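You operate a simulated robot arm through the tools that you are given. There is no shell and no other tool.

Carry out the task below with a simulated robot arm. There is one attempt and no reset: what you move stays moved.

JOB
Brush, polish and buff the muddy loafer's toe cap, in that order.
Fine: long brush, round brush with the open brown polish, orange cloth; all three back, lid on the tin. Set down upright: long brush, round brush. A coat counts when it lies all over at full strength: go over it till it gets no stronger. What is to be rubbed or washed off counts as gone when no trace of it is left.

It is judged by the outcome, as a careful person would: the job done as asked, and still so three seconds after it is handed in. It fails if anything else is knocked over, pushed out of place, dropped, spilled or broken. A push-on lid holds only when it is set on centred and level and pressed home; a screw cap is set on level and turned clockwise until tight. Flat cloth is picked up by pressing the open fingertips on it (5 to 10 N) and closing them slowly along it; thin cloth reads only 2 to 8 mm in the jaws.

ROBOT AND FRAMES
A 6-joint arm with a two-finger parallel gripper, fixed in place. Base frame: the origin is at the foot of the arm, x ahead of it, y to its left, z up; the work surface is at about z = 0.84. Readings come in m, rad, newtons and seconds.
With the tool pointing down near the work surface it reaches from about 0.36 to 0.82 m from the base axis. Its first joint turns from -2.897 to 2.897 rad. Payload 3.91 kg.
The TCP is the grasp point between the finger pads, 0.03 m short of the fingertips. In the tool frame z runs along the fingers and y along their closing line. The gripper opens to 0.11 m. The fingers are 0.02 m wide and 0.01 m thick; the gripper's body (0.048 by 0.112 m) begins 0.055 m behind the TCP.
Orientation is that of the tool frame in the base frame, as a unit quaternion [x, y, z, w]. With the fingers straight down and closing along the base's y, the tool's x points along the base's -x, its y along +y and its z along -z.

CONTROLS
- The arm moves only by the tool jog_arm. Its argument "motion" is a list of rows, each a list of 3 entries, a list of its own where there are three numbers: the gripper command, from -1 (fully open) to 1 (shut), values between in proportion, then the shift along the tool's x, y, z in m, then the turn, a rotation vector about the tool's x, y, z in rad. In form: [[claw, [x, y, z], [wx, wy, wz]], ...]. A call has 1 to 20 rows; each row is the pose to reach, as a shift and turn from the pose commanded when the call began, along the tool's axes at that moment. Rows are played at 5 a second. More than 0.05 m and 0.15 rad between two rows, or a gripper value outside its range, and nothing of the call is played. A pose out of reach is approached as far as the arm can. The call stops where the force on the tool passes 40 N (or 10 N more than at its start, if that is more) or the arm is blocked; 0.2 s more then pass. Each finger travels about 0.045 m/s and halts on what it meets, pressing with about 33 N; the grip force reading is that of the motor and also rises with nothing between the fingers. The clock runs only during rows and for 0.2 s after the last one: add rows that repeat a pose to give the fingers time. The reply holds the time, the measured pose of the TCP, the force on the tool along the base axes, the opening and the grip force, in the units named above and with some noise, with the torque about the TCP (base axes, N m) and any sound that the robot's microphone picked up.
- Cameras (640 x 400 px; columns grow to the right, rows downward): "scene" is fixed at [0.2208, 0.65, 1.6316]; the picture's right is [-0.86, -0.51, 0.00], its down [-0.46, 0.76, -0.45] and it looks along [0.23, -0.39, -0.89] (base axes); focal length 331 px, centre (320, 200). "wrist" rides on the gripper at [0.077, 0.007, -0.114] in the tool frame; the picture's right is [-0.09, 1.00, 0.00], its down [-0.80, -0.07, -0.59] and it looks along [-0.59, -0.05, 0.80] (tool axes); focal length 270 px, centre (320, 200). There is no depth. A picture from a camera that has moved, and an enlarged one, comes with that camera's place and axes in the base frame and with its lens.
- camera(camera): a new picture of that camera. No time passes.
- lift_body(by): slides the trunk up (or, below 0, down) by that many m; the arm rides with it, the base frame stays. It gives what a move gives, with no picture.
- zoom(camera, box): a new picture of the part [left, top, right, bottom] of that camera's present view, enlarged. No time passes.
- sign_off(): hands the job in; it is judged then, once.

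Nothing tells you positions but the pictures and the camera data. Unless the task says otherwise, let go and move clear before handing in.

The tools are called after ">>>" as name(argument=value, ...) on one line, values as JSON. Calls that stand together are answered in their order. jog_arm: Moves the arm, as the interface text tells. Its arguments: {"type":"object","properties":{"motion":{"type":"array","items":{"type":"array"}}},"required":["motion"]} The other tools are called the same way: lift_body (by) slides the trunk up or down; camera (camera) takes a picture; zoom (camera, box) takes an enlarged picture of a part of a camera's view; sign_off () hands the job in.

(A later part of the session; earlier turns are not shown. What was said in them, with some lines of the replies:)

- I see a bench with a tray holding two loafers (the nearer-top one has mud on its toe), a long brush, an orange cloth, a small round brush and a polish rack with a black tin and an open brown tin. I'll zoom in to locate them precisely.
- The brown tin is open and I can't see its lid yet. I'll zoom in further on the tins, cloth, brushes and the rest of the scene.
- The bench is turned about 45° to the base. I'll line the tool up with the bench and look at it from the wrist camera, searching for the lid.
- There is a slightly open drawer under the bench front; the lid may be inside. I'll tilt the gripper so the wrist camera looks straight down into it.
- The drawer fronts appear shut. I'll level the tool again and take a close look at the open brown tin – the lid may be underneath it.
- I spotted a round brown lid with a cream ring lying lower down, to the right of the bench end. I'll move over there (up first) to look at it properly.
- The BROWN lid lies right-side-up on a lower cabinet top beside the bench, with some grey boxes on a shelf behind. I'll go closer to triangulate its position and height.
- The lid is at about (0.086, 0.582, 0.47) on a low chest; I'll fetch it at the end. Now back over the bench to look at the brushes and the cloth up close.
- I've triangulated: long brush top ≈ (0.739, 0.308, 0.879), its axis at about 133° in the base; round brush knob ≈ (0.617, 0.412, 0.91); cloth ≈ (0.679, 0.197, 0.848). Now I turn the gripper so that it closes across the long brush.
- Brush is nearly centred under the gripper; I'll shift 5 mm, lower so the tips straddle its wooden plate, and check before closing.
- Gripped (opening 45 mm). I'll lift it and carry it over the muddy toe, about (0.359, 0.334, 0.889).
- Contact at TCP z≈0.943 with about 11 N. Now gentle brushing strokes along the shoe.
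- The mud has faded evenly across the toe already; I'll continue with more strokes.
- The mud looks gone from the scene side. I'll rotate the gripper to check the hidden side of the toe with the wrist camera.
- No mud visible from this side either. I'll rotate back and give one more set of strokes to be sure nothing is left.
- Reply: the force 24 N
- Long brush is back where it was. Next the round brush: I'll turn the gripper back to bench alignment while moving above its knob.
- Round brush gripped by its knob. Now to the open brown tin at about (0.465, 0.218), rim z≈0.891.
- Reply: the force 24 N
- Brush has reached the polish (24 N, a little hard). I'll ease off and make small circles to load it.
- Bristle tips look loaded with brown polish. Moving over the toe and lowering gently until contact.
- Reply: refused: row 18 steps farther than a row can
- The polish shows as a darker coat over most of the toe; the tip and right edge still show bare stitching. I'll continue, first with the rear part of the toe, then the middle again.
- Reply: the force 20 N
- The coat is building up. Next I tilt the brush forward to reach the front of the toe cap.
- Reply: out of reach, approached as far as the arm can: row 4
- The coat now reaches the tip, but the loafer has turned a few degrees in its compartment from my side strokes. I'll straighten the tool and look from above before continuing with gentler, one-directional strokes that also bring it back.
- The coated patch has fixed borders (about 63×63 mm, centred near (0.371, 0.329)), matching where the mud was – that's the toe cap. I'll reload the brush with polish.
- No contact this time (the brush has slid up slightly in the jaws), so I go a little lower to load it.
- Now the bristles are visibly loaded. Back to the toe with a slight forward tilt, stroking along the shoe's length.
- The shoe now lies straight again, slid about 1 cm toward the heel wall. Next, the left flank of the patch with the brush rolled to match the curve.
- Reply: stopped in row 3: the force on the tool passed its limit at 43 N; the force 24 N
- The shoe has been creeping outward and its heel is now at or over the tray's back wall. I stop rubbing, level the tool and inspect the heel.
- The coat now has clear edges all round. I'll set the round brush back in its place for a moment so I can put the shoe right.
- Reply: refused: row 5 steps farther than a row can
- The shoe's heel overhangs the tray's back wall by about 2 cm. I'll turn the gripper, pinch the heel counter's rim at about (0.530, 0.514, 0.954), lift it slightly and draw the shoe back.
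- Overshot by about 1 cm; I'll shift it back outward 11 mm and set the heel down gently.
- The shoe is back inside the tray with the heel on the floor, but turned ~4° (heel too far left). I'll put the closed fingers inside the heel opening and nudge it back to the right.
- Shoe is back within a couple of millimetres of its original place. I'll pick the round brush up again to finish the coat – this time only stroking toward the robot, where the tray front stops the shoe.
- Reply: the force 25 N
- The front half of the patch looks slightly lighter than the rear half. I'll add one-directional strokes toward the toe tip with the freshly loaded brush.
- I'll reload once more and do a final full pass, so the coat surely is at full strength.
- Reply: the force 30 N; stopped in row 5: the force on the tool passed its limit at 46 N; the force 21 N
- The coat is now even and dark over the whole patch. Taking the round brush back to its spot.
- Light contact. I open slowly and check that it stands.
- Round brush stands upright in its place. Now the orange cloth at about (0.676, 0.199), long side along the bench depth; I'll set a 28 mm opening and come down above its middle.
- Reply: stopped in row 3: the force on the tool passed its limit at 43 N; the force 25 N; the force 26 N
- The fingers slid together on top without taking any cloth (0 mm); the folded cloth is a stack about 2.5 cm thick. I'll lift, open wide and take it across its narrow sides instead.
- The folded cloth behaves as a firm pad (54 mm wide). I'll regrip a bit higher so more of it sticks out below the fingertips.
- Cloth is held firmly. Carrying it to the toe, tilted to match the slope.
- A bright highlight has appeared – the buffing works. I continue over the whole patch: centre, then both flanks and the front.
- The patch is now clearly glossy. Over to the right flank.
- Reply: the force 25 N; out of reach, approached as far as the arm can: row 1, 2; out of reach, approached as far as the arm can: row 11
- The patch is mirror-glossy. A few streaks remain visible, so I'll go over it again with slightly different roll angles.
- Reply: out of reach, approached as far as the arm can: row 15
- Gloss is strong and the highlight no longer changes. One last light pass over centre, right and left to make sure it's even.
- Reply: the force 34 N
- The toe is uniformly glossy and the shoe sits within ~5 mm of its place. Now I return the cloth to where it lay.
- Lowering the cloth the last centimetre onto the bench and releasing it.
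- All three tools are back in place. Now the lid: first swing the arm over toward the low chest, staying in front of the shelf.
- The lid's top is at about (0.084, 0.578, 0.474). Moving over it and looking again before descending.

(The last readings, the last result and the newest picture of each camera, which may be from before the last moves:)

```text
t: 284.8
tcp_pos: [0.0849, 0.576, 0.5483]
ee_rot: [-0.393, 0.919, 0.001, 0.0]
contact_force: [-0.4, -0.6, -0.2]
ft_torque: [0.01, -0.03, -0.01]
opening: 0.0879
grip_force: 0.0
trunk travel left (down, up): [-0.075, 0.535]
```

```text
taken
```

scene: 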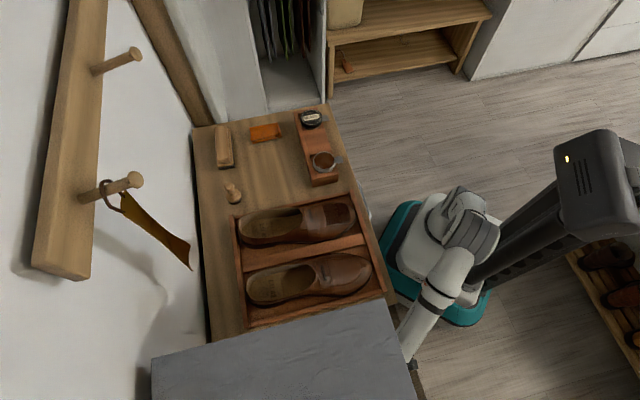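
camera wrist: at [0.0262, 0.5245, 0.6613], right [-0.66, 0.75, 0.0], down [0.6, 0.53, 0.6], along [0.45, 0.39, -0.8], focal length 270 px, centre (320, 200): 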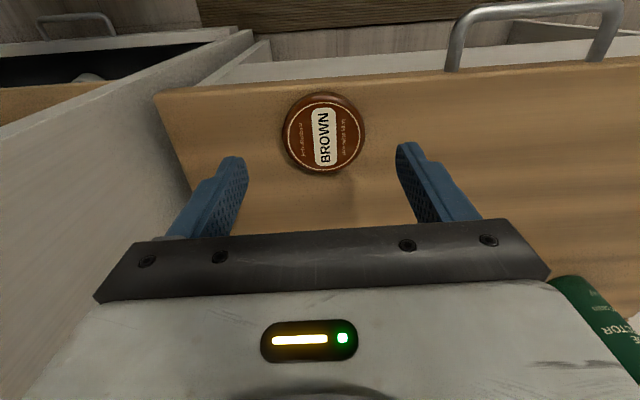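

>>> zoom(camera="wrist", box=[260, 80, 400, 190])

>>> jog_arm(motion=[[-0.6, [0, 0.0025, 0.02], [0, 0, 0]], [-0.6, [0, 0.0025, 0.04], [0, 0, 0]], [-0.6, [0, 0.0025, 0.05], [0, 0, 0]], [-0.6, [0, 0.0025, 0.05], [0, 0, 0]]])

>>> camera(camera="wrist")

```text
3.64 times, centred on (330, 135) of wrist
camera zoom: at [0.0262, 0.5245, 0.6613], right [-0.66, 0.75, 0.0], down [0.6, 0.53, 0.6], along [0.45, 0.39, -0.8], focal length 983 px, centre (284, 436)
```

zoom: 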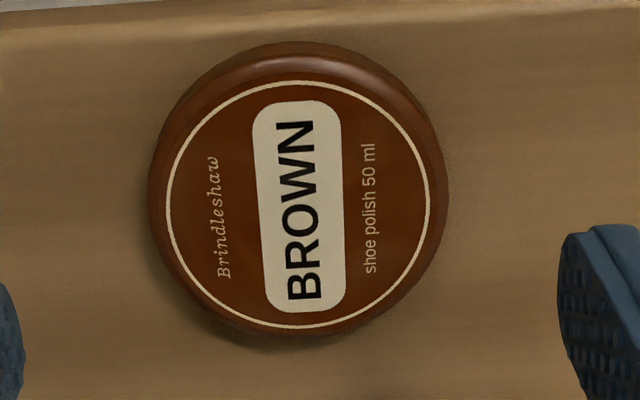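

```text
t: 285.8
tcp_pos: [0.0813, 0.5794, 0.4992]
ee_rot: [-0.394, 0.919, 0.002, 0.001]
contact_force: [0.0, 0.3, 0.4]
ft_torque: [-0.01, 0.01, -0.01]
opening: 0.0882
grip_force: 0.0
trunk travel left (down, up): [-0.075, 0.535]
```

```text
taken
camera wrist: at [0.0234, 0.5274, 0.6115], right [-0.66, 0.75, 0.0], down [0.6, 0.53, 0.6], along [0.45, 0.39, -0.8], focal length 270 px, centre (320, 200)
```

wrist: 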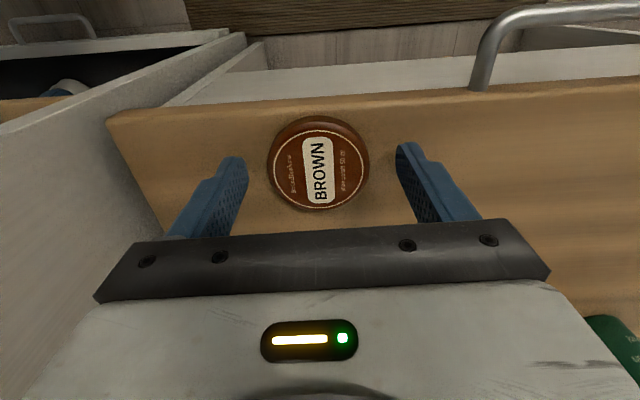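

>>> jog_arm(motion=[[-0.6, [0, 0, 0.003], [0, 0, 0]], [-0.6, [0, 0, 0.005], [0, 0, 0]], [-0.6, [0, 0, 0.006], [0, 0, 0]], [-0.6, [0, 0, 0.006], [0, 0, 0]]])

```text
t: 286.8
tcp_pos: [0.0829, 0.5797, 0.4934]
ee_rot: [-0.393, 0.92, 0.0, 0.0]
contact_force: [0.3, -0.1, -0.2]
ft_torque: [0.05, 0.02, 0.02]
opening: 0.0881
grip_force: 0.1
trunk travel left (down, up): [-0.075, 0.535]
```

>>> jog_arm(motion=[[-0.6, [0, 0, 0.0015], [0, 0, 0]], [-0.6, [0, 0, 0.003], [0, 0, 0]], [-0.6, [0, 0, 0.0045], [0, 0, 0]], [-0.6, [0, 0, 0.0045], [0, 0, 0]]])

>>> camera(camera="wrist")

```text
t: 287.8
tcp_pos: [0.0825, 0.58, 0.4907]
ee_rot: [-0.393, 0.919, 0.003, 0.001]
contact_force: [2.7, 1.0, 14.6]
ft_torque: [-0.6, -0.52, -0.03]
opening: 0.0886
grip_force: 0.4
trunk travel left (down, up): [-0.075, 0.535]
```

```text
taken
camera wrist: at [0.0233, 0.5274, 0.6026], right [-0.66, 0.75, 0.0], down [0.6, 0.53, 0.6], along [0.45, 0.4, -0.8], focal length 270 px, centre (320, 200)
```

wrist: 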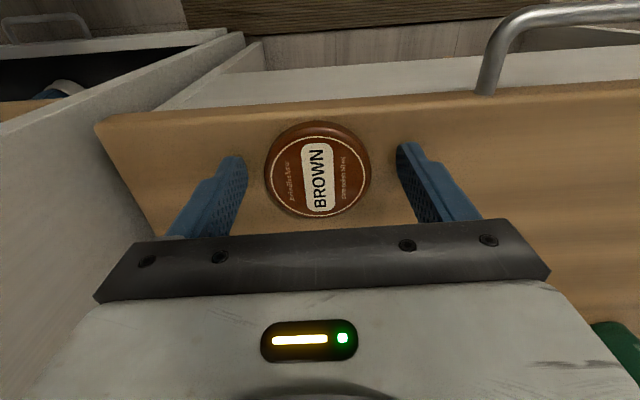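

>>> jog_arm(motion=[[-0.6, [0, 0, -0.005], [0, 0, 0]], [-0.3, [0, 0, -0.005], [0, 0, 0]], [0, [0, 0, -0.005], [0, 0, 0]], [0.3, [0, 0, -0.005], [0, 0, 0]], [0.6, [0, 0, -0.005], [0, 0, 0]], [1, [0, 0, -0.005], [0, 0, 0]], [1, [0, 0, -0.005], [0, 0, 0]]])

>>> camera(camera="wrist")

```text
t: 289.4
tcp_pos: [0.0829, 0.5795, 0.4936]
ee_rot: [-0.393, 0.919, 0.001, 0.0]
contact_force: [0.5, -0.5, -0.3]
ft_torque: [0.01, 0.03, -0.04]
opening: 0.0629
grip_force: 33.0
trunk travel left (down, up): [-0.075, 0.535]
```

```text
taken
camera wrist: at [0.0233, 0.5276, 0.6062], right [-0.66, 0.75, 0.0], down [0.6, 0.53, 0.6], along [0.45, 0.39, -0.8], focal length 270 px, centre (320, 200)
```

wrist: 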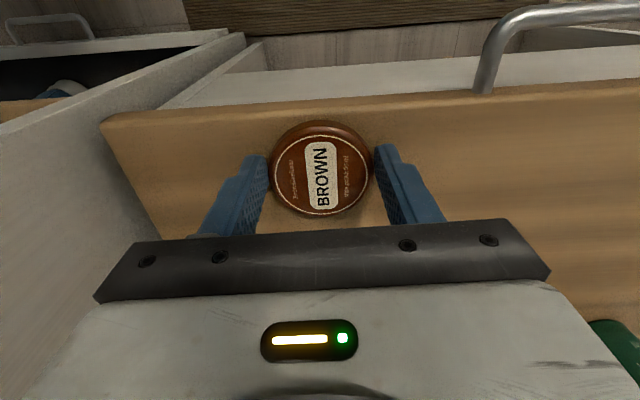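

Lid gripped (63 mm). Lifting it a little to check, then retreating in front of the shelf before raising the trunk.

>>> jog_arm(motion=[[1, [0, 0, -0.01], [0, 0, 0]], [1, [0, 0, -0.03], [0, 0, 0]], [1, [0, 0, -0.06], [0, 0, 0]], [1, [0.03, 0, -0.075], [0, 0, 0]], [1, [0.06, 0, -0.09], [0, 0, 0]], [1, [0.0815, 0, -0.1], [0, 0, 0]], [1, [0.0815, 0, -0.1], [0, 0, 0]]])

>>> camera(camera="wrist")

```text
t: 291.0
tcp_pos: [0.0254, 0.5204, 0.5941]
ee_rot: [-0.393, 0.92, 0.001, 0.0]
contact_force: [-0.7, 0.0, -0.3]
ft_torque: [0.0, 0.05, 0.02]
opening: 0.0633
grip_force: 33.5
trunk travel left (down, up): [-0.075, 0.535]
```

```text
taken
camera wrist: at [-0.032, 0.4688, 0.7067], right [-0.66, 0.75, 0.0], down [0.6, 0.53, 0.6], along [0.45, 0.39, -0.8], focal length 270 px, centre (320, 200)
```

wrist: 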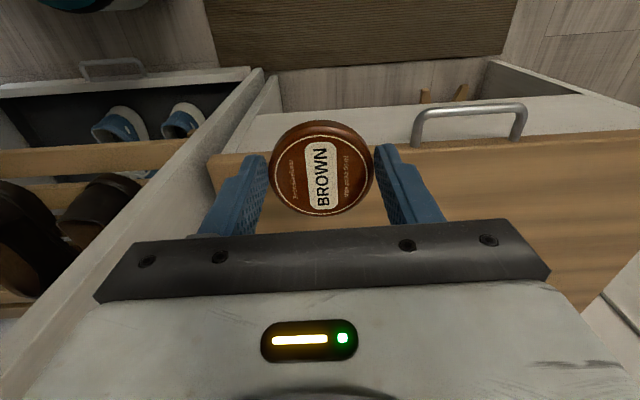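

The lid is held level. Raising the trunk back up in steps.

>>> lift_body(by=0.25)

>>> lift_body(by=0.25)

>>> camera(camera="scene")

>>> camera(camera="wrist")

```text
t: 293.6
tcp_pos: [0.0284, 0.5207, 0.8436]
ee_rot: [-0.393, 0.92, 0.001, 0.0]
contact_force: [-0.2, 0.3, -0.6]
ft_torque: [-0.01, 0.01, -0.02]
opening: 0.0631
grip_force: 33.1
trunk travel left (down, up): [-0.325, 0.285]
```

```text
t: 296.1
tcp_pos: [0.0268, 0.5207, 1.0935]
ee_rot: [-0.392, 0.92, 0.001, 0.0]
contact_force: [0.4, 1.0, 0.1]
ft_torque: [-0.01, 0.01, 0.02]
opening: 0.063
grip_force: 32.7
trunk travel left (down, up): [-0.575, 0.035]
```

```text
taken
```

scene: 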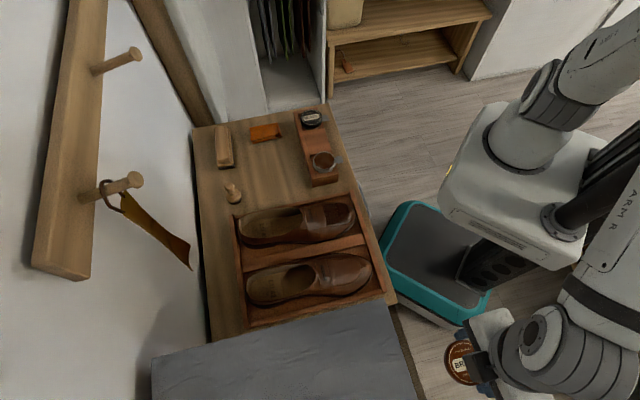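

```text
taken
camera wrist: at [-0.0319, 0.4691, 1.2066], right [-0.66, 0.75, 0.0], down [0.6, 0.53, 0.6], along [0.45, 0.39, -0.8], focal length 270 px, centre (320, 200)
```

wrist: 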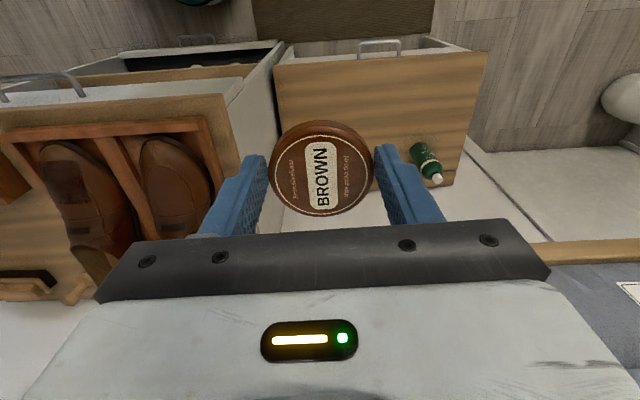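

>>> jog_arm(motion=[[1, [0, -0.045, 0], [0, 0, 0]], [1, [0, -0.09, 0], [0, 0, 0]], [1, [0, -0.135, 0], [0, 0, 0]], [1, [0, -0.18, 0], [0, 0, 0]], [1, [-0.01, -0.225, 0], [0, 0, 0]], [1, [-0.02, -0.27, 0], [0, 0, 0]], [1, [-0.03, -0.31, 0], [0, 0, 0]], [1, [-0.04, -0.35, 0.01], [0, 0, 0]], [1, [-0.05, -0.39, 0.03], [0, 0, 0]], [1, [-0.0575, -0.43, 0.045], [0, 0, 0]], [1, [-0.0575, -0.433, 0.06], [0, 0, 0]], [1, [-0.0575, -0.433, 0.06], [0, 0, 0]]])

>>> camera(camera="wrist")

>>> zoom(camera="wrist", box=[130, 60, 270, 180])

>>> zoom(camera="scene", box=[295, 145, 359, 190])

```text
t: 298.7
tcp_pos: [0.3815, 0.2633, 1.0322]
ee_rot: [-0.393, 0.919, 0.001, 0.0]
contact_force: [0.2, 0.8, 0.2]
ft_torque: [0.01, 0.04, 0.0]
opening: 0.0628
grip_force: 33.1
trunk travel left (down, up): [-0.575, 0.035]
```

```text
taken
camera wrist: at [0.3218, 0.2115, 1.1447], right [-0.66, 0.75, 0.0], down [0.6, 0.53, 0.6], along [0.45, 0.39, -0.8], focal length 270 px, centre (320, 200)
```

wrist: 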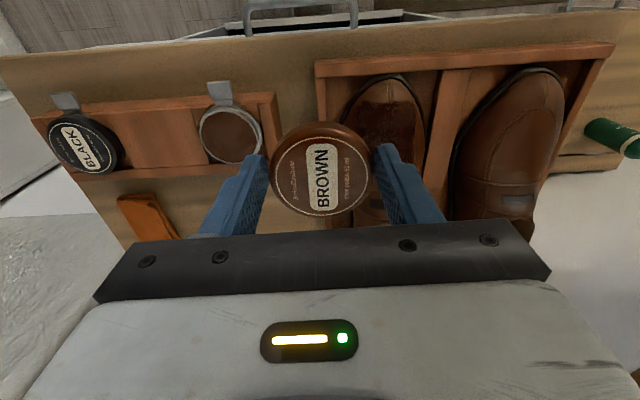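

```text
3.33 times, centred on (200, 120) of wrist
camera zoom: at [0.3218, 0.2115, 1.1447], right [-0.66, 0.75, 0.0], down [0.6, 0.53, 0.6], along [0.45, 0.39, -0.8], focal length 901 px, centre (720, 467)
```

zoom: 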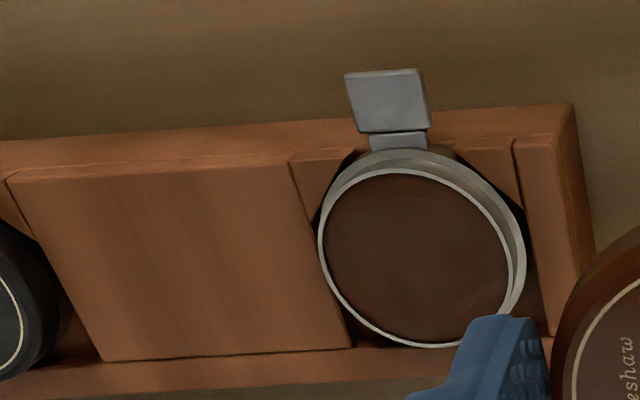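

```text
8.89 times, centred on (327, 168) of scene
camera zoom: at [0.2208, 0.65, 1.6316], right [-0.86, -0.51, 0.0], down [-0.46, 0.76, -0.45], along [0.23, -0.39, -0.89], focal length 2945 px, centre (258, 489)
```

zoom: 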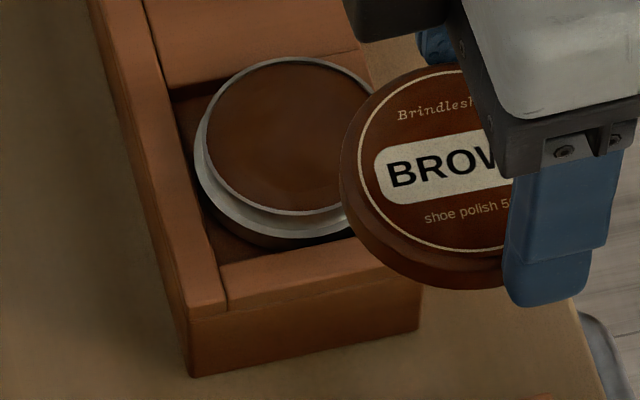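

>>> jog_arm(motion=[[1, [-0.008, -0.031, 0], [0, 0, 0]], [1, [-0.016, -0.062, 0], [0, 0, 0]], [1, [-0.0242, -0.093, 0], [0, 0, 0]], [1, [-0.0242, -0.093, 0.04], [0, 0, 0]], [1, [-0.0242, -0.093, 0.07], [0, 0, 0]], [1, [-0.0242, -0.093, 0.077], [0, 0, 0]], [1, [-0.0242, -0.093, 0.077], [0, 0, 0]]])

>>> camera(camera="wrist")

>>> zoom(camera="wrist", box=[240, 60, 400, 230])

>>> zoom(camera="scene", box=[295, 130, 359, 185])

```text
t: 300.3
tcp_pos: [0.4624, 0.2185, 0.9561]
ee_rot: [-0.393, 0.92, 0.001, 0.0]
contact_force: [0.7, 0.0, -0.5]
ft_torque: [0.03, -0.01, -0.02]
opening: 0.0629
grip_force: 33.3
trunk travel left (down, up): [-0.575, 0.035]
```

```text
taken
camera wrist: at [0.4046, 0.1654, 1.0691], right [-0.66, 0.75, 0.0], down [0.6, 0.53, 0.6], along [0.45, 0.39, -0.8], focal length 270 px, centre (320, 200)
```

wrist: 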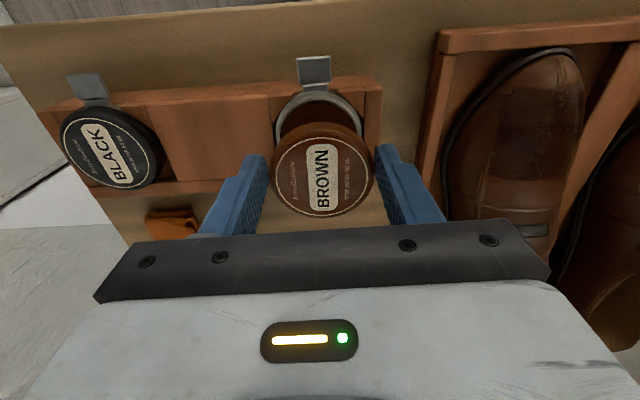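

```text
2.35 times, centred on (320, 145) of wrist
camera zoom: at [0.4046, 0.1654, 1.0691], right [-0.66, 0.75, 0.0], down [0.6, 0.53, 0.6], along [0.45, 0.39, -0.8], focal length 636 px, centre (320, 329)
```

zoom: 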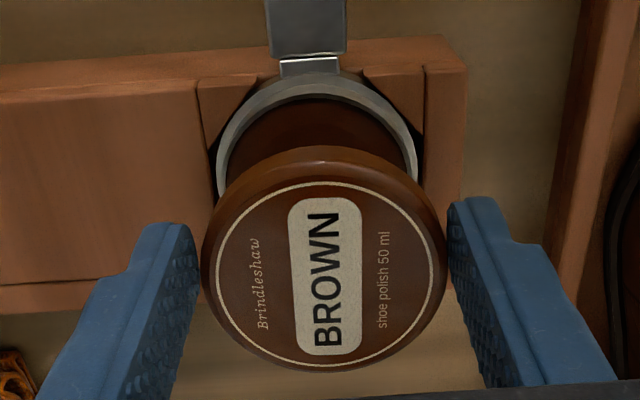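

```text
7.27 times, centred on (327, 158) of scene
camera zoom: at [0.2208, 0.65, 1.6316], right [-0.86, -0.51, 0.0], down [-0.46, 0.76, -0.45], along [0.23, -0.39, -0.89], focal length 2409 px, centre (269, 509)
```

zoom: 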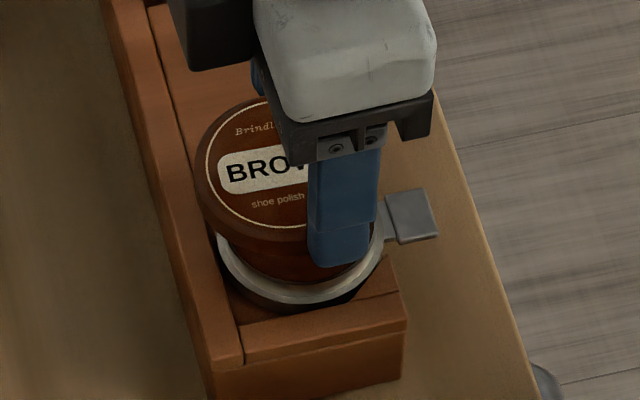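

The lid sits about 6 mm forward of the tin's centre. I'll correct that and come closer for a second check.

>>> jog_arm(motion=[[1, [0.006, -0.0015, 0.004], [0, 0, 0]], [1, [0.006, -0.0015, 0.01], [0, 0, 0]], [1, [0.006, -0.0015, 0.014], [0, 0, 0]], [1, [0.006, -0.0015, 0.014], [0, 0, 0]]])

>>> zoom(camera="wrist", box=[240, 60, 400, 230])

>>> zoom(camera="scene", box=[300, 135, 354, 180])

```text
t: 301.3
tcp_pos: [0.4609, 0.2112, 0.9417]
ee_rot: [-0.393, 0.92, 0.001, 0.001]
contact_force: [-0.8, 0.4, -0.3]
ft_torque: [0.0, -0.02, 0.0]
opening: 0.0626
grip_force: 32.8
trunk travel left (down, up): [-0.575, 0.035]
```

```text
2.35 times, centred on (320, 145) of wrist
camera zoom: at [0.4027, 0.1598, 1.0543], right [-0.66, 0.75, 0.0], down [0.6, 0.53, 0.6], along [0.45, 0.39, -0.8], focal length 636 px, centre (320, 329)
```

zoom: 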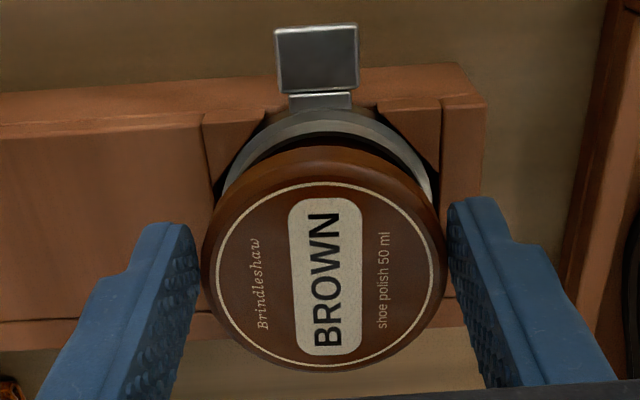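

```text
8.89 times, centred on (327, 158) of scene
camera zoom: at [0.2208, 0.65, 1.6316], right [-0.86, -0.51, 0.0], down [-0.46, 0.76, -0.45], along [0.23, -0.39, -0.89], focal length 2945 px, centre (258, 578)
```

zoom: 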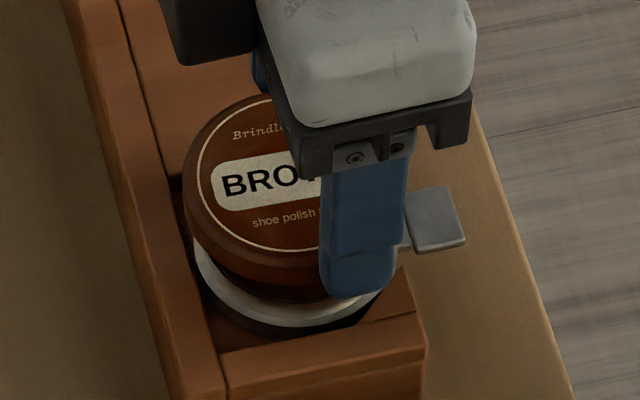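

>>> jog_arm(motion=[[1, [0.0005, 0, 0.004], [0, 0, 0]], [1, [0.0005, 0, 0.008], [0, 0, 0]], [1, [0.0005, 0, 0.01], [0, 0, 0]], [1, [0.0005, 0, 0.01], [0, 0, 0]]])

>>> zoom(camera="wrist", box=[240, 60, 400, 230])

>>> zoom(camera="scene", box=[300, 135, 354, 180])

```text
t: 302.3
tcp_pos: [0.4605, 0.2109, 0.9325]
ee_rot: [-0.393, 0.919, 0.001, 0.0]
contact_force: [0.0, -0.3, -0.5]
ft_torque: [0.02, -0.04, 0.0]
opening: 0.0625
grip_force: 32.9
trunk travel left (down, up): [-0.575, 0.035]
```

```text
2.35 times, centred on (320, 145) of wrist
camera zoom: at [0.4013, 0.1598, 1.0439], right [-0.66, 0.75, 0.0], down [0.6, 0.53, 0.6], along [0.45, 0.39, -0.8], focal length 636 px, centre (320, 329)
```

zoom: 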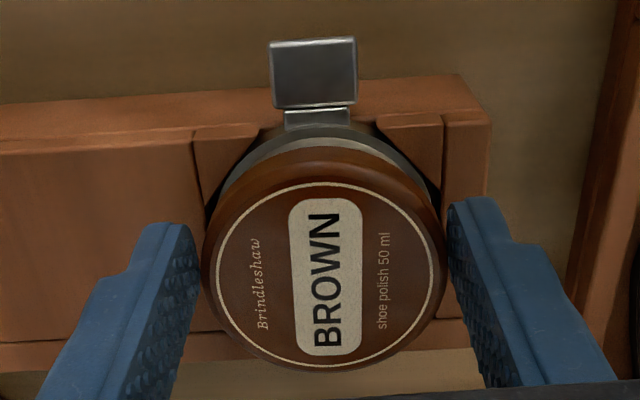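

```text
8.89 times, centred on (327, 158) of scene
camera zoom: at [0.2208, 0.65, 1.6316], right [-0.86, -0.51, 0.0], down [-0.46, 0.76, -0.45], along [0.23, -0.39, -0.89], focal length 2945 px, centre (258, 578)
```

zoom: 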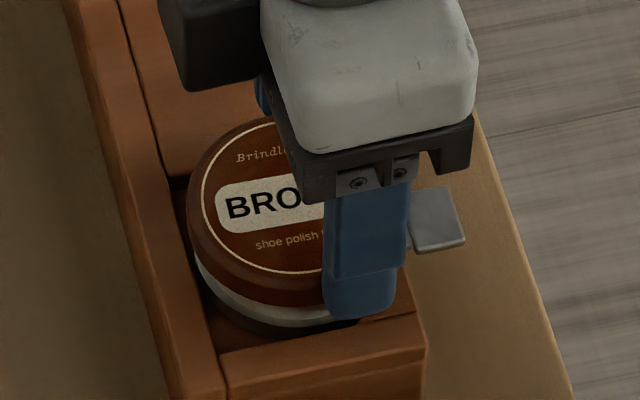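

>>> jog_arm(motion=[[1, [0.0003, 0.0008, 0.002], [0, 0, 0]], [1, [0.0003, 0.0008, 0.004], [0, 0, 0]], [1, [0.0003, 0.0008, 0.0055], [0, 0, 0]], [1, [0.0003, 0.0008, 0.0055], [0, 0, 0]]])

>>> zoom(camera="scene", box=[300, 135, 354, 180])

```text
t: 303.3
tcp_pos: [0.4584, 0.212, 0.9261]
ee_rot: [-0.393, 0.92, 0.001, 0.0]
contact_force: [0.5, 0.0, -0.7]
ft_torque: [-0.01, 0.03, 0.0]
opening: 0.0626
grip_force: 32.6
trunk travel left (down, up): [-0.575, 0.035]
```

```text
8.89 times, centred on (327, 158) of scene
camera zoom: at [0.2208, 0.65, 1.6316], right [-0.86, -0.51, 0.0], down [-0.46, 0.76, -0.45], along [0.23, -0.39, -0.89], focal length 2945 px, centre (258, 578)
```

zoom: 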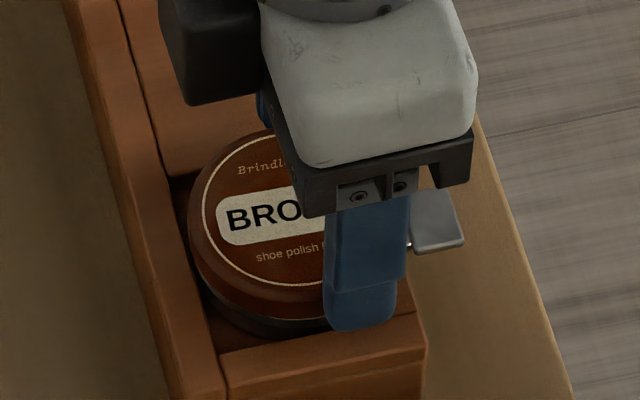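

>>> jog_arm(motion=[[1, [0, 0, 0.0015], [0, 0, 0]], [1, [0, 0, 0.003], [0, 0, 0]], [1, [0, 0, 0.003], [0, 0, 0]]])

>>> zoom(camera="scene", box=[300, 135, 354, 180])

>>> zoom(camera="wrist", box=[240, 60, 400, 230])

```text
t: 304.1
tcp_pos: [0.4592, 0.2112, 0.9235]
ee_rot: [-0.393, 0.919, 0.001, 0.0]
contact_force: [0.7, -0.2, -0.1]
ft_torque: [-0.02, 0.01, 0.02]
opening: 0.0626
grip_force: 32.8
trunk travel left (down, up): [-0.575, 0.035]
```

```text
8.89 times, centred on (327, 158) of scene
camera zoom: at [0.2208, 0.65, 1.6316], right [-0.86, -0.51, 0.0], down [-0.46, 0.76, -0.45], along [0.23, -0.39, -0.89], focal length 2945 px, centre (258, 578)
```

zoom: 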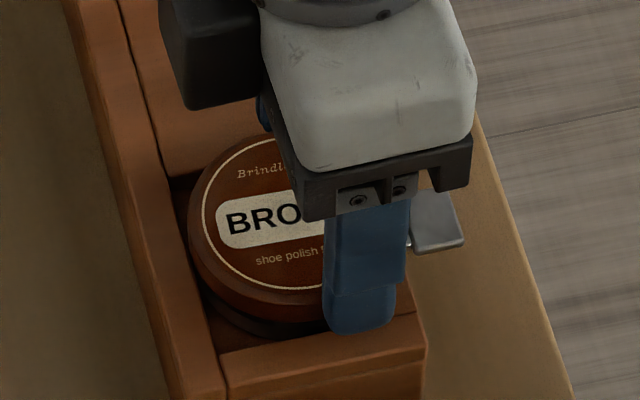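

```text
2.35 times, centred on (320, 145) of wrist
camera zoom: at [0.4009, 0.1601, 1.0363], right [-0.66, 0.75, 0.0], down [0.6, 0.53, 0.6], along [0.45, 0.39, -0.8], focal length 636 px, centre (320, 329)
```

zoom: 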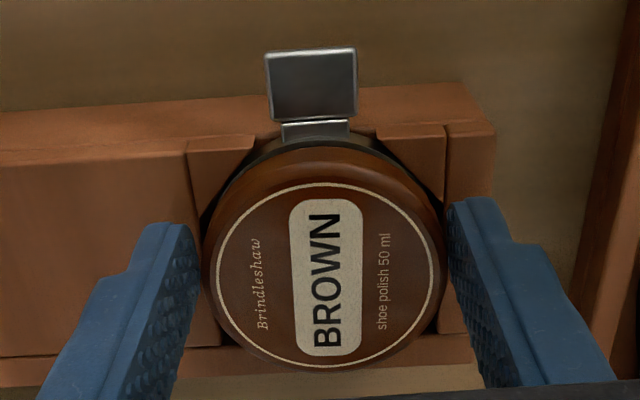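

>>> jog_arm(motion=[[1, [0, 0, 0.001], [0, 0, 0]], [1, [0, 0, 0.002], [0, 0, 0]], [1, [0, 0, 0.002], [0, 0, 0]]])

```text
t: 304.9
tcp_pos: [0.4589, 0.2119, 0.9209]
ee_rot: [-0.394, 0.919, 0.001, 0.001]
contact_force: [0.0, 0.2, -0.3]
ft_torque: [-0.02, -0.02, 0.0]
opening: 0.0625
grip_force: 32.7
trunk travel left (down, up): [-0.575, 0.035]
```

>>> jog_arm(motion=[[1, [0, 0, 0.001], [0, 0, 0]], [1, [0, 0, 0.002], [0, 0, 0]], [1, [0, 0, 0.003], [0, 0, 0]], [1, [0, 0, 0.003], [0, 0, 0]]])

>>> zoom(camera="scene", box=[300, 135, 354, 180])

```text
t: 305.9
tcp_pos: [0.4588, 0.2117, 0.9194]
ee_rot: [-0.393, 0.919, 0.001, 0.001]
contact_force: [-1.6, -1.5, 5.3]
ft_torque: [-0.15, 0.0, 0.0]
opening: 0.0621
grip_force: 32.7
trunk travel left (down, up): [-0.575, 0.035]
heard: snap
```

```text
8.89 times, centred on (327, 158) of scene
camera zoom: at [0.2208, 0.65, 1.6316], right [-0.86, -0.51, 0.0], down [-0.46, 0.76, -0.45], along [0.23, -0.39, -0.89], focal length 2945 px, centre (258, 578)
```

zoom: 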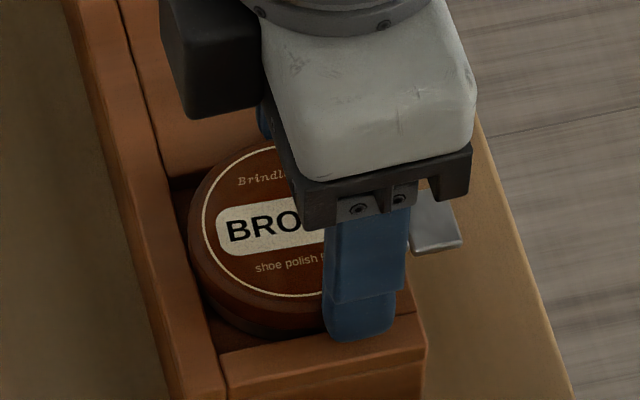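

A snap – the lid has seated. I release it, lift away and inspect.

>>> jog_arm(motion=[[-0.2, [0, 0, -0.001], [0, 0, 0]], [-0.35, [0, 0, -0.001], [0, 0, 0]], [-0.4, [0, 0, -0.001], [0, 0, 0]], [-0.4, [0, 0, -0.02], [0, 0, 0]], [-0.4, [0, 0, -0.05], [0, 0, 0]], [-0.4, [0.03, 0, -0.08], [0, 0, 0]], [-0.4, [0.06, 0, -0.1], [0, 0, 0]], [-0.4, [0.06, 0, -0.1], [0, 0, 0]]])

>>> zoom(camera="wrist", box=[200, 40, 440, 230])

>>> zoom(camera="scene", box=[285, 100, 365, 190])

```text
t: 307.7
tcp_pos: [0.4167, 0.1679, 1.0189]
ee_rot: [-0.393, 0.92, 0.001, 0.001]
contact_force: [0.4, -0.7, -0.8]
ft_torque: [0.0, -0.04, -0.02]
opening: 0.0768
grip_force: 0.1
trunk travel left (down, up): [-0.575, 0.035]
```

```text
2.11 times, centred on (320, 135) of wrist
camera zoom: at [0.3584, 0.1158, 1.1316], right [-0.66, 0.75, 0.0], down [0.6, 0.53, 0.6], along [0.45, 0.39, -0.8], focal length 569 px, centre (320, 337)
```

zoom: 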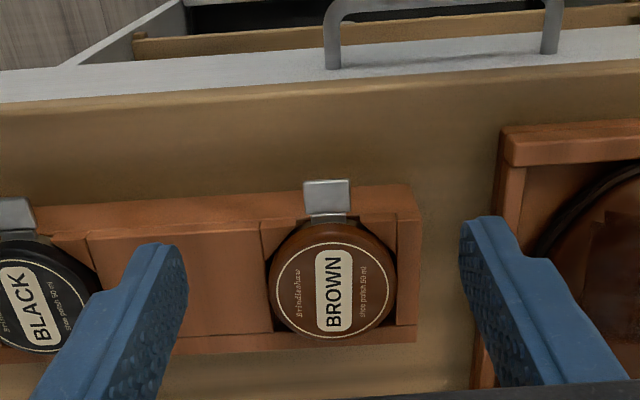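

```text
4.44 times, centred on (325, 145) of scene
camera zoom: at [0.2208, 0.65, 1.6316], right [-0.86, -0.51, 0.0], down [-0.46, 0.76, -0.45], along [0.23, -0.39, -0.89], focal length 1472 px, centre (298, 444)
```

zoom: 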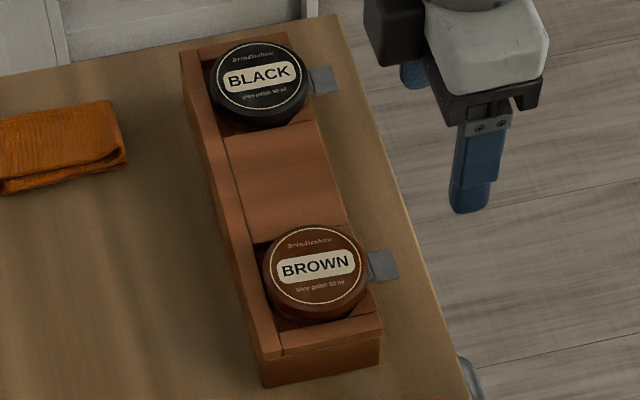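

The brown lid looks level, like the black one. A gentle press with closed fingertips in its centre to confirm it is home.

>>> jog_arm(motion=[[0.3, [-0.03, 0, 0], [0, 0, 0]], [1, [-0.0667, 0, 0], [0, 0, 0]], [1, [-0.0667, 0, 0.02], [0, 0, 0]], [1, [-0.0667, 0, 0.05], [0, 0, 0]], [1, [-0.0667, 0, 0.075], [0, 0, 0]], [1, [-0.0667, 0, 0.082], [0, 0, 0]], [1, [-0.0667, 0, 0.086], [0, 0, 0]], [1, [-0.0667, 0, 0.088], [0, 0, 0]], [1, [-0.0667, 0, 0.09], [0, 0, 0]], [1, [-0.0667, 0, 0.09], [0, 0, 0]]])

>>> camera(camera="wrist")

```text
t: 309.9
tcp_pos: [0.4643, 0.2155, 0.9292]
ee_rot: [-0.393, 0.92, 0.001, 0.0]
contact_force: [-0.1, -0.5, 0.1]
ft_torque: [0.04, 0.01, 0.0]
opening: 0.0002
grip_force: 32.6
trunk travel left (down, up): [-0.575, 0.035]
```

```text
taken
camera wrist: at [0.4061, 0.1643, 1.0414], right [-0.66, 0.75, 0.0], down [0.6, 0.53, 0.6], along [0.45, 0.39, -0.8], focal length 270 px, centre (320, 200)
```

wrist: 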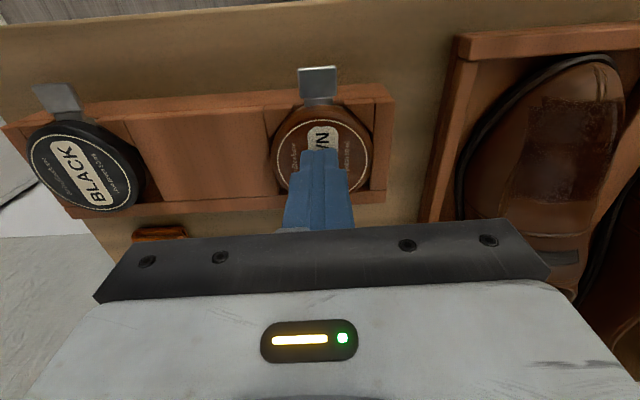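

>>> jog_arm(motion=[[1, [0, 0, 0.001], [0, 0, 0]], [1, [0, 0, 0.002], [0, 0, 0]], [1, [0, 0, 0.003], [0, 0, 0]], [1, [0, 0, 0.004], [0, 0, 0]], [1, [0, 0, 0.004], [0, 0, 0]]])

```text
t: 311.1
tcp_pos: [0.465, 0.2162, 0.9272]
ee_rot: [-0.393, 0.919, 0.001, 0.004]
contact_force: [0.6, -2.0, 30.7]
ft_torque: [-0.12, 0.0, -0.04]
opening: 0.0
grip_force: 33.1
trunk travel left (down, up): [-0.575, 0.035]
```

Pressed with ~30 N, no further movement – it's home. I withdraw and check everything.

>>> jog_arm(motion=[[1, [0, 0, -0.01], [0, 0, 0]], [1, [0, 0, -0.05], [0, 0, 0]], [0.5, [0.02, 0, -0.09], [0, 0, 0]], [0, [0.04, 0.02, -0.13], [0, 0, 0]], [0, [0.04, 0.05, -0.17], [0, 0, 0]], [0, [0.04, 0.08, -0.2], [0, 0, 0]], [0, [0.04, 0.08, -0.2], [0, 0, 0]]])

>>> camera(camera="wrist")

>>> camera(camera="scene")

>>> zoom(camera="scene", box=[220, 180, 400, 320])

>>> zoom(camera="scene", box=[295, 145, 359, 190])

>>> zoom(camera="scene", box=[310, 190, 370, 230])

```text
t: 312.7
tcp_pos: [0.3808, 0.2423, 1.1249]
ee_rot: [-0.393, 0.92, 0.001, 0.001]
contact_force: [0.1, 0.2, 0.4]
ft_torque: [0.01, 0.01, 0.0]
opening: 0.055
grip_force: 0.1
trunk travel left (down, up): [-0.575, 0.035]
```

```text
taken
camera wrist: at [0.3233, 0.1902, 1.237], right [-0.66, 0.75, 0.0], down [0.6, 0.53, 0.6], along [0.45, 0.39, -0.8], focal length 270 px, centre (320, 200)
```

wrist: 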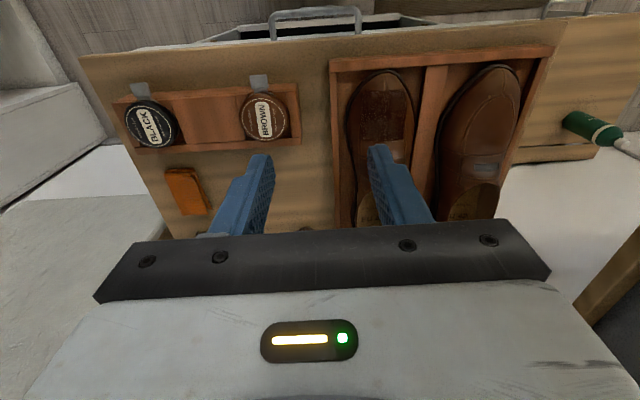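

```text
taken
```

scene: 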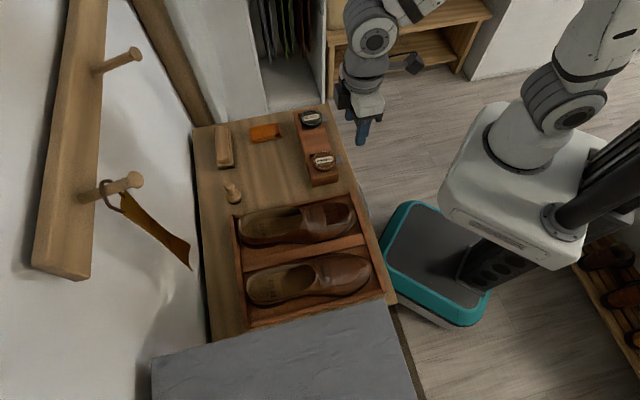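

```text
2.86 times, centred on (310, 250) of scene
camera zoom: at [0.2208, 0.65, 1.6316], right [-0.86, -0.51, 0.0], down [-0.46, 0.76, -0.45], along [0.23, -0.39, -0.89], focal length 947 px, centre (349, 57)
```

zoom: 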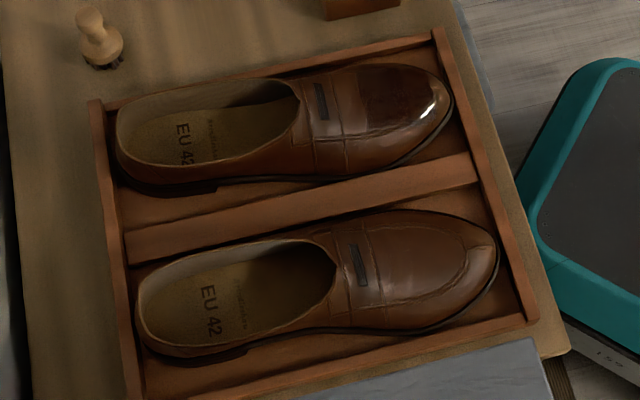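

```text
8.89 times, centred on (327, 168) of scene
camera zoom: at [0.2208, 0.65, 1.6316], right [-0.86, -0.51, 0.0], down [-0.46, 0.76, -0.45], along [0.23, -0.39, -0.89], focal length 2945 px, centre (258, 489)
```

zoom: 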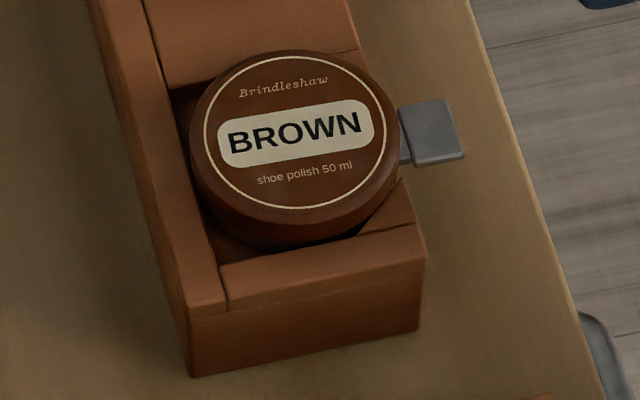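

```text
10.00 times, centred on (340, 210) of scene
camera zoom: at [0.2208, 0.65, 1.6316], right [-0.86, -0.51, 0.0], down [-0.46, 0.76, -0.45], along [0.23, -0.39, -0.89], focal length 3313 px, centre (120, 100)
```

zoom: 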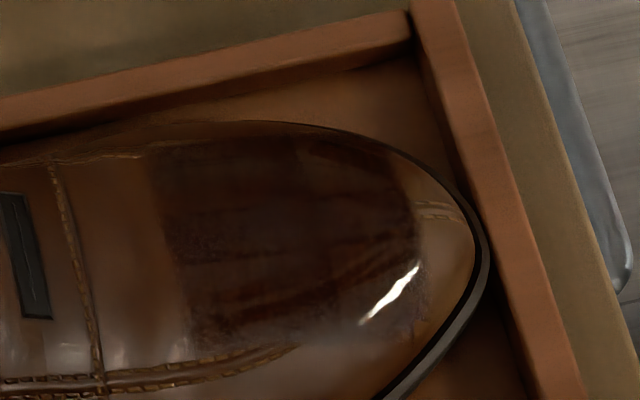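

Everything is in place. Before handing in, I want a close look at the toe's shine with the empty gripper, in case the buffing left stripes.

>>> jog_arm(motion=[[-0.5, [-0.01, 0.03, 0.01], [0, 0, 0]], [-1, [-0.015, 0.06, 0.04], [0, 0, 0]], [-1, [-0.018, 0.075, 0.08], [0, 0, 0]], [-1, [-0.018, 0.075, 0.12], [0, 0, 0]], [-1, [-0.018, 0.075, 0.12], [0, 0, 0]]])

>>> camera(camera="wrist")

>>> zoom(camera="wrist", box=[250, 100, 390, 220])

```text
t: 313.9
tcp_pos: [0.3385, 0.3072, 1.0045]
ee_rot: [-0.393, 0.919, 0.002, 0.0]
contact_force: [0.4, 0.9, 0.2]
ft_torque: [-0.01, -0.01, -0.04]
opening: 0.1099
grip_force: 0.0
trunk travel left (down, up): [-0.575, 0.035]
```

```text
taken
camera wrist: at [0.2804, 0.2555, 1.1173], right [-0.66, 0.75, 0.0], down [0.6, 0.53, 0.6], along [0.45, 0.39, -0.8], focal length 270 px, centre (320, 200)
```

wrist: 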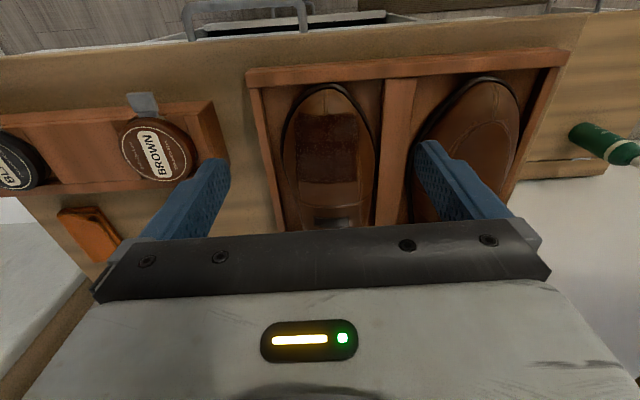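

```text
3.33 times, centred on (320, 160) of wrist
camera zoom: at [0.2804, 0.2555, 1.1173], right [-0.66, 0.75, 0.0], down [0.6, 0.53, 0.6], along [0.45, 0.39, -0.8], focal length 901 px, centre (320, 333)
```

zoom: 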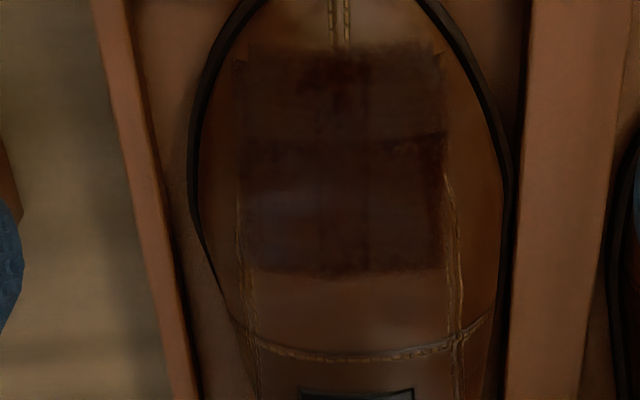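

>>> zoom(camera="wrist", box=[290, 108, 362, 190])

>>> zoom(camera="scene", box=[318, 200, 354, 226])

```text
4.88 times, centred on (326, 149) of wrist
camera zoom: at [0.2804, 0.2555, 1.1173], right [-0.66, 0.75, 0.0], down [0.6, 0.53, 0.6], along [0.45, 0.39, -0.8], focal length 1318 px, centre (291, 449)
```

zoom: 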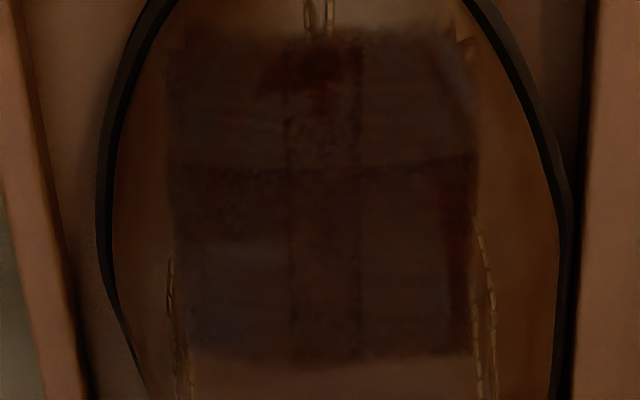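

```text
15.38 times, centred on (336, 213) of scene
camera zoom: at [0.2208, 0.65, 1.6316], right [-0.86, -0.51, 0.0], down [-0.46, 0.76, -0.45], along [0.23, -0.39, -0.89], focal length 5097 px, centre (74, 0)
```

zoom: 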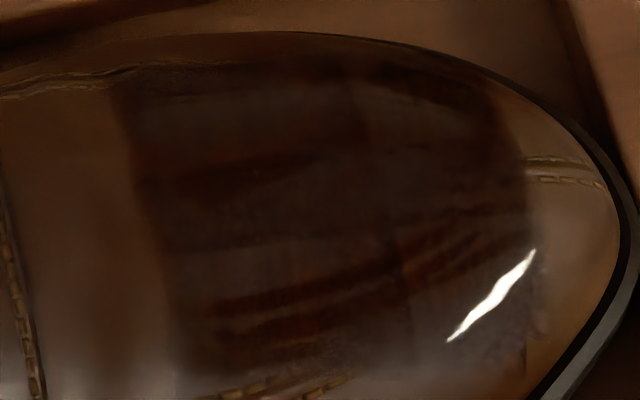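

The shine is even right up to the patch's borders; the faint lines are just reflections and facet edges. I'll move the arm clear and take a final look at everything.

>>> jog_arm(motion=[[-1, [0, 0, -0.04], [0, 0, 0]], [-1, [0.01, -0.01, -0.09], [0, 0, 0]], [-1, [0.02, -0.02, -0.14], [0, 0, 0]], [-1, [0.03, -0.03, -0.18], [0, 0, 0]], [-1, [0.03, -0.03, -0.2], [0, 0, 0]], [-1, [0.03, -0.03, -0.2], [0, 0, 0]]])

>>> camera(camera="scene")

>>> zoom(camera="scene", box=[190, 90, 390, 215])

>>> zoom(camera="scene", box=[220, 180, 400, 320])

>>> camera(camera="wrist")

```text
refused: row 2 steps farther than a row can; nothing moved
```

```text
taken
```

scene: 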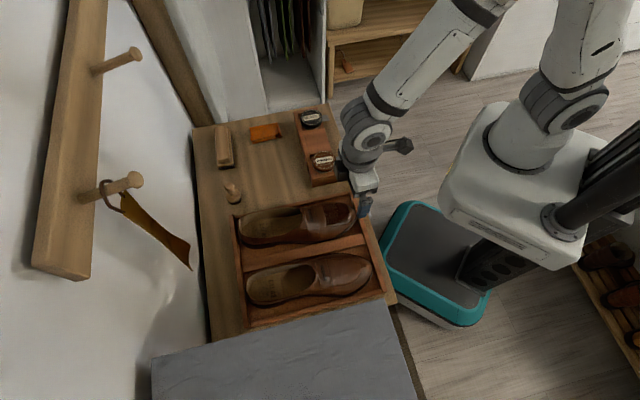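

```text
3.20 times, centred on (290, 152) of scene
camera zoom: at [0.2208, 0.65, 1.6316], right [-0.86, -0.51, 0.0], down [-0.46, 0.76, -0.45], along [0.23, -0.39, -0.89], focal length 1060 px, centre (416, 352)
```

zoom: 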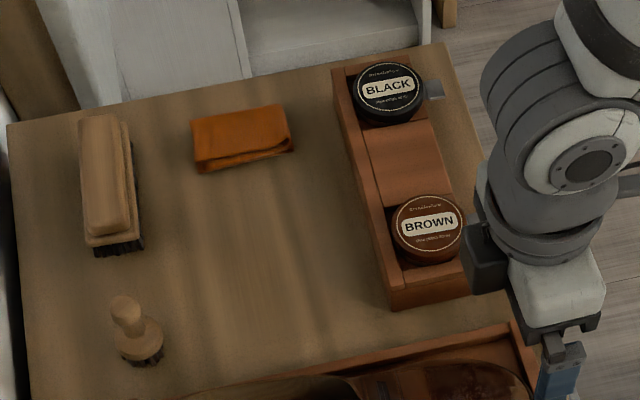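

```text
2.86 times, centred on (310, 250) of scene
camera zoom: at [0.2208, 0.65, 1.6316], right [-0.86, -0.51, 0.0], down [-0.46, 0.76, -0.45], along [0.23, -0.39, -0.89], focal length 947 px, centre (349, 57)
```

zoom: 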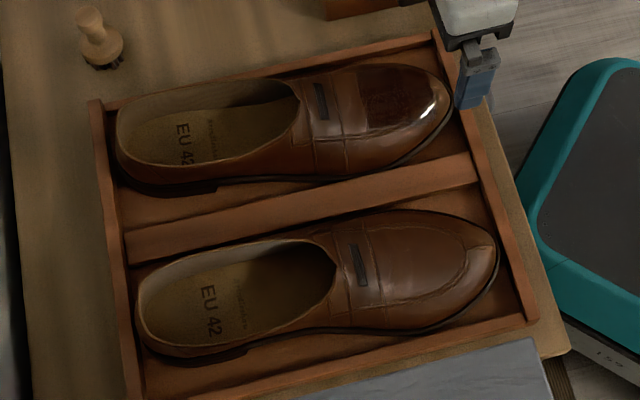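

```text
taken
camera wrist: at [0.2804, 0.2555, 1.1173], right [-0.66, 0.75, 0.0], down [0.6, 0.53, 0.6], along [0.45, 0.39, -0.8], focal length 270 px, centre (320, 200)
```

wrist: 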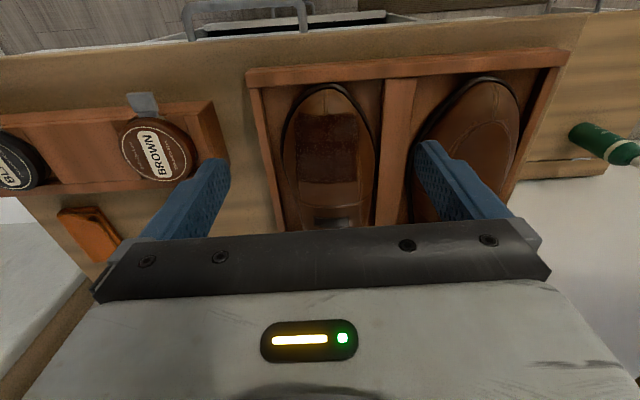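

All tools are back, the lid is on, and the streaks in the shine are reflections that fan with the toe's shape. I raise the arm clear now.

>>> jog_arm(motion=[[-1, [0, 0, -0.03], [0, 0, 0]], [-1, [0.005, 0, -0.07], [0, 0, 0]], [-1, [0.01, 0, -0.11], [0, 0, 0]], [-1, [0.015, 0, -0.15], [0, 0, 0]], [-1, [0.02, 0, -0.19], [0, 0, 0]], [-1, [0.02, 0, -0.19], [0, 0, 0]]])

>>> camera(camera="scene")

>>> zoom(camera="scene", box=[300, 190, 380, 240])

```text
t: 315.3
tcp_pos: [0.3239, 0.2894, 1.1929]
ee_rot: [-0.394, 0.919, 0.001, 0.0]
contact_force: [0.5, 0.1, -0.3]
ft_torque: [0.01, 0.0, 0.0]
opening: 0.1101
grip_force: 0.2
trunk travel left (down, up): [-0.575, 0.035]
```

```text
taken
```

scene: 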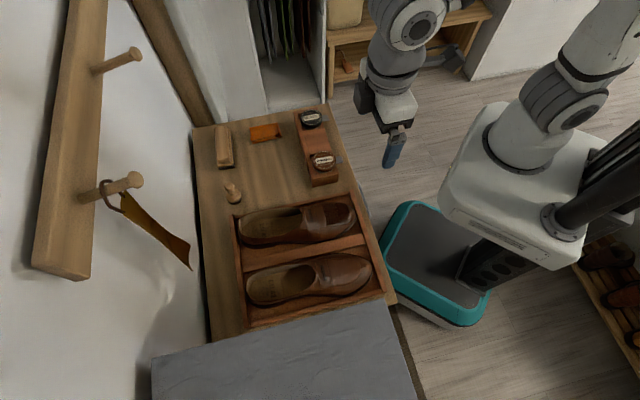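

```text
8.00 times, centred on (340, 215) of scene
camera zoom: at [0.2208, 0.65, 1.6316], right [-0.86, -0.51, 0.0], down [-0.46, 0.76, -0.45], along [0.23, -0.39, -0.89], focal length 2650 px, centre (160, 80)
```

zoom: 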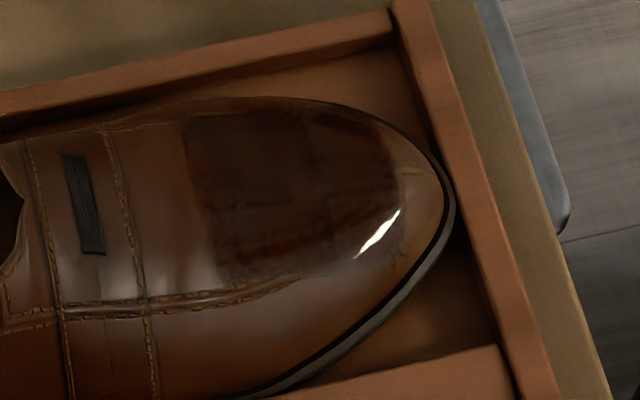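

With the arm clear the streaks have vanished, so they were only reflections. The toe cap is clean, coated and shining, the brushes stand upright, the cloth is back and the lid is on. I'm handing the job in.

>>> sign_off()

```text
The job is handed in.
```

The toe cap is brushed, polished and buffed, and I've handed the job in. The tool only confirmed the hand-in, so I don't have a verdict.

- **Toe cap:** No mud is visible from either camera. The brown coat covers the whole patch in an even, dark tone. After buffing it has a bright, sharp highlight that stopped changing over the last passes.
- **Tools:** The long brush and round brush stand upright in their places. The round brush is about 8 mm from where it started. The orange cloth is back within a few millimetres.
- **Lid:** The brown lid was on the low chest beside the bench. I fetched it and pressed it on until it snapped. A second press of about 30 N moved it no further.
- **Loafer:** The polishing strokes pushed the shoe about, and at one point its heel was up on the tray's back wall. I set it back. It now lies flat in its compartment, about 5 mm from where it started.

Nothing else looked moved, tipped or spilled in the final views.
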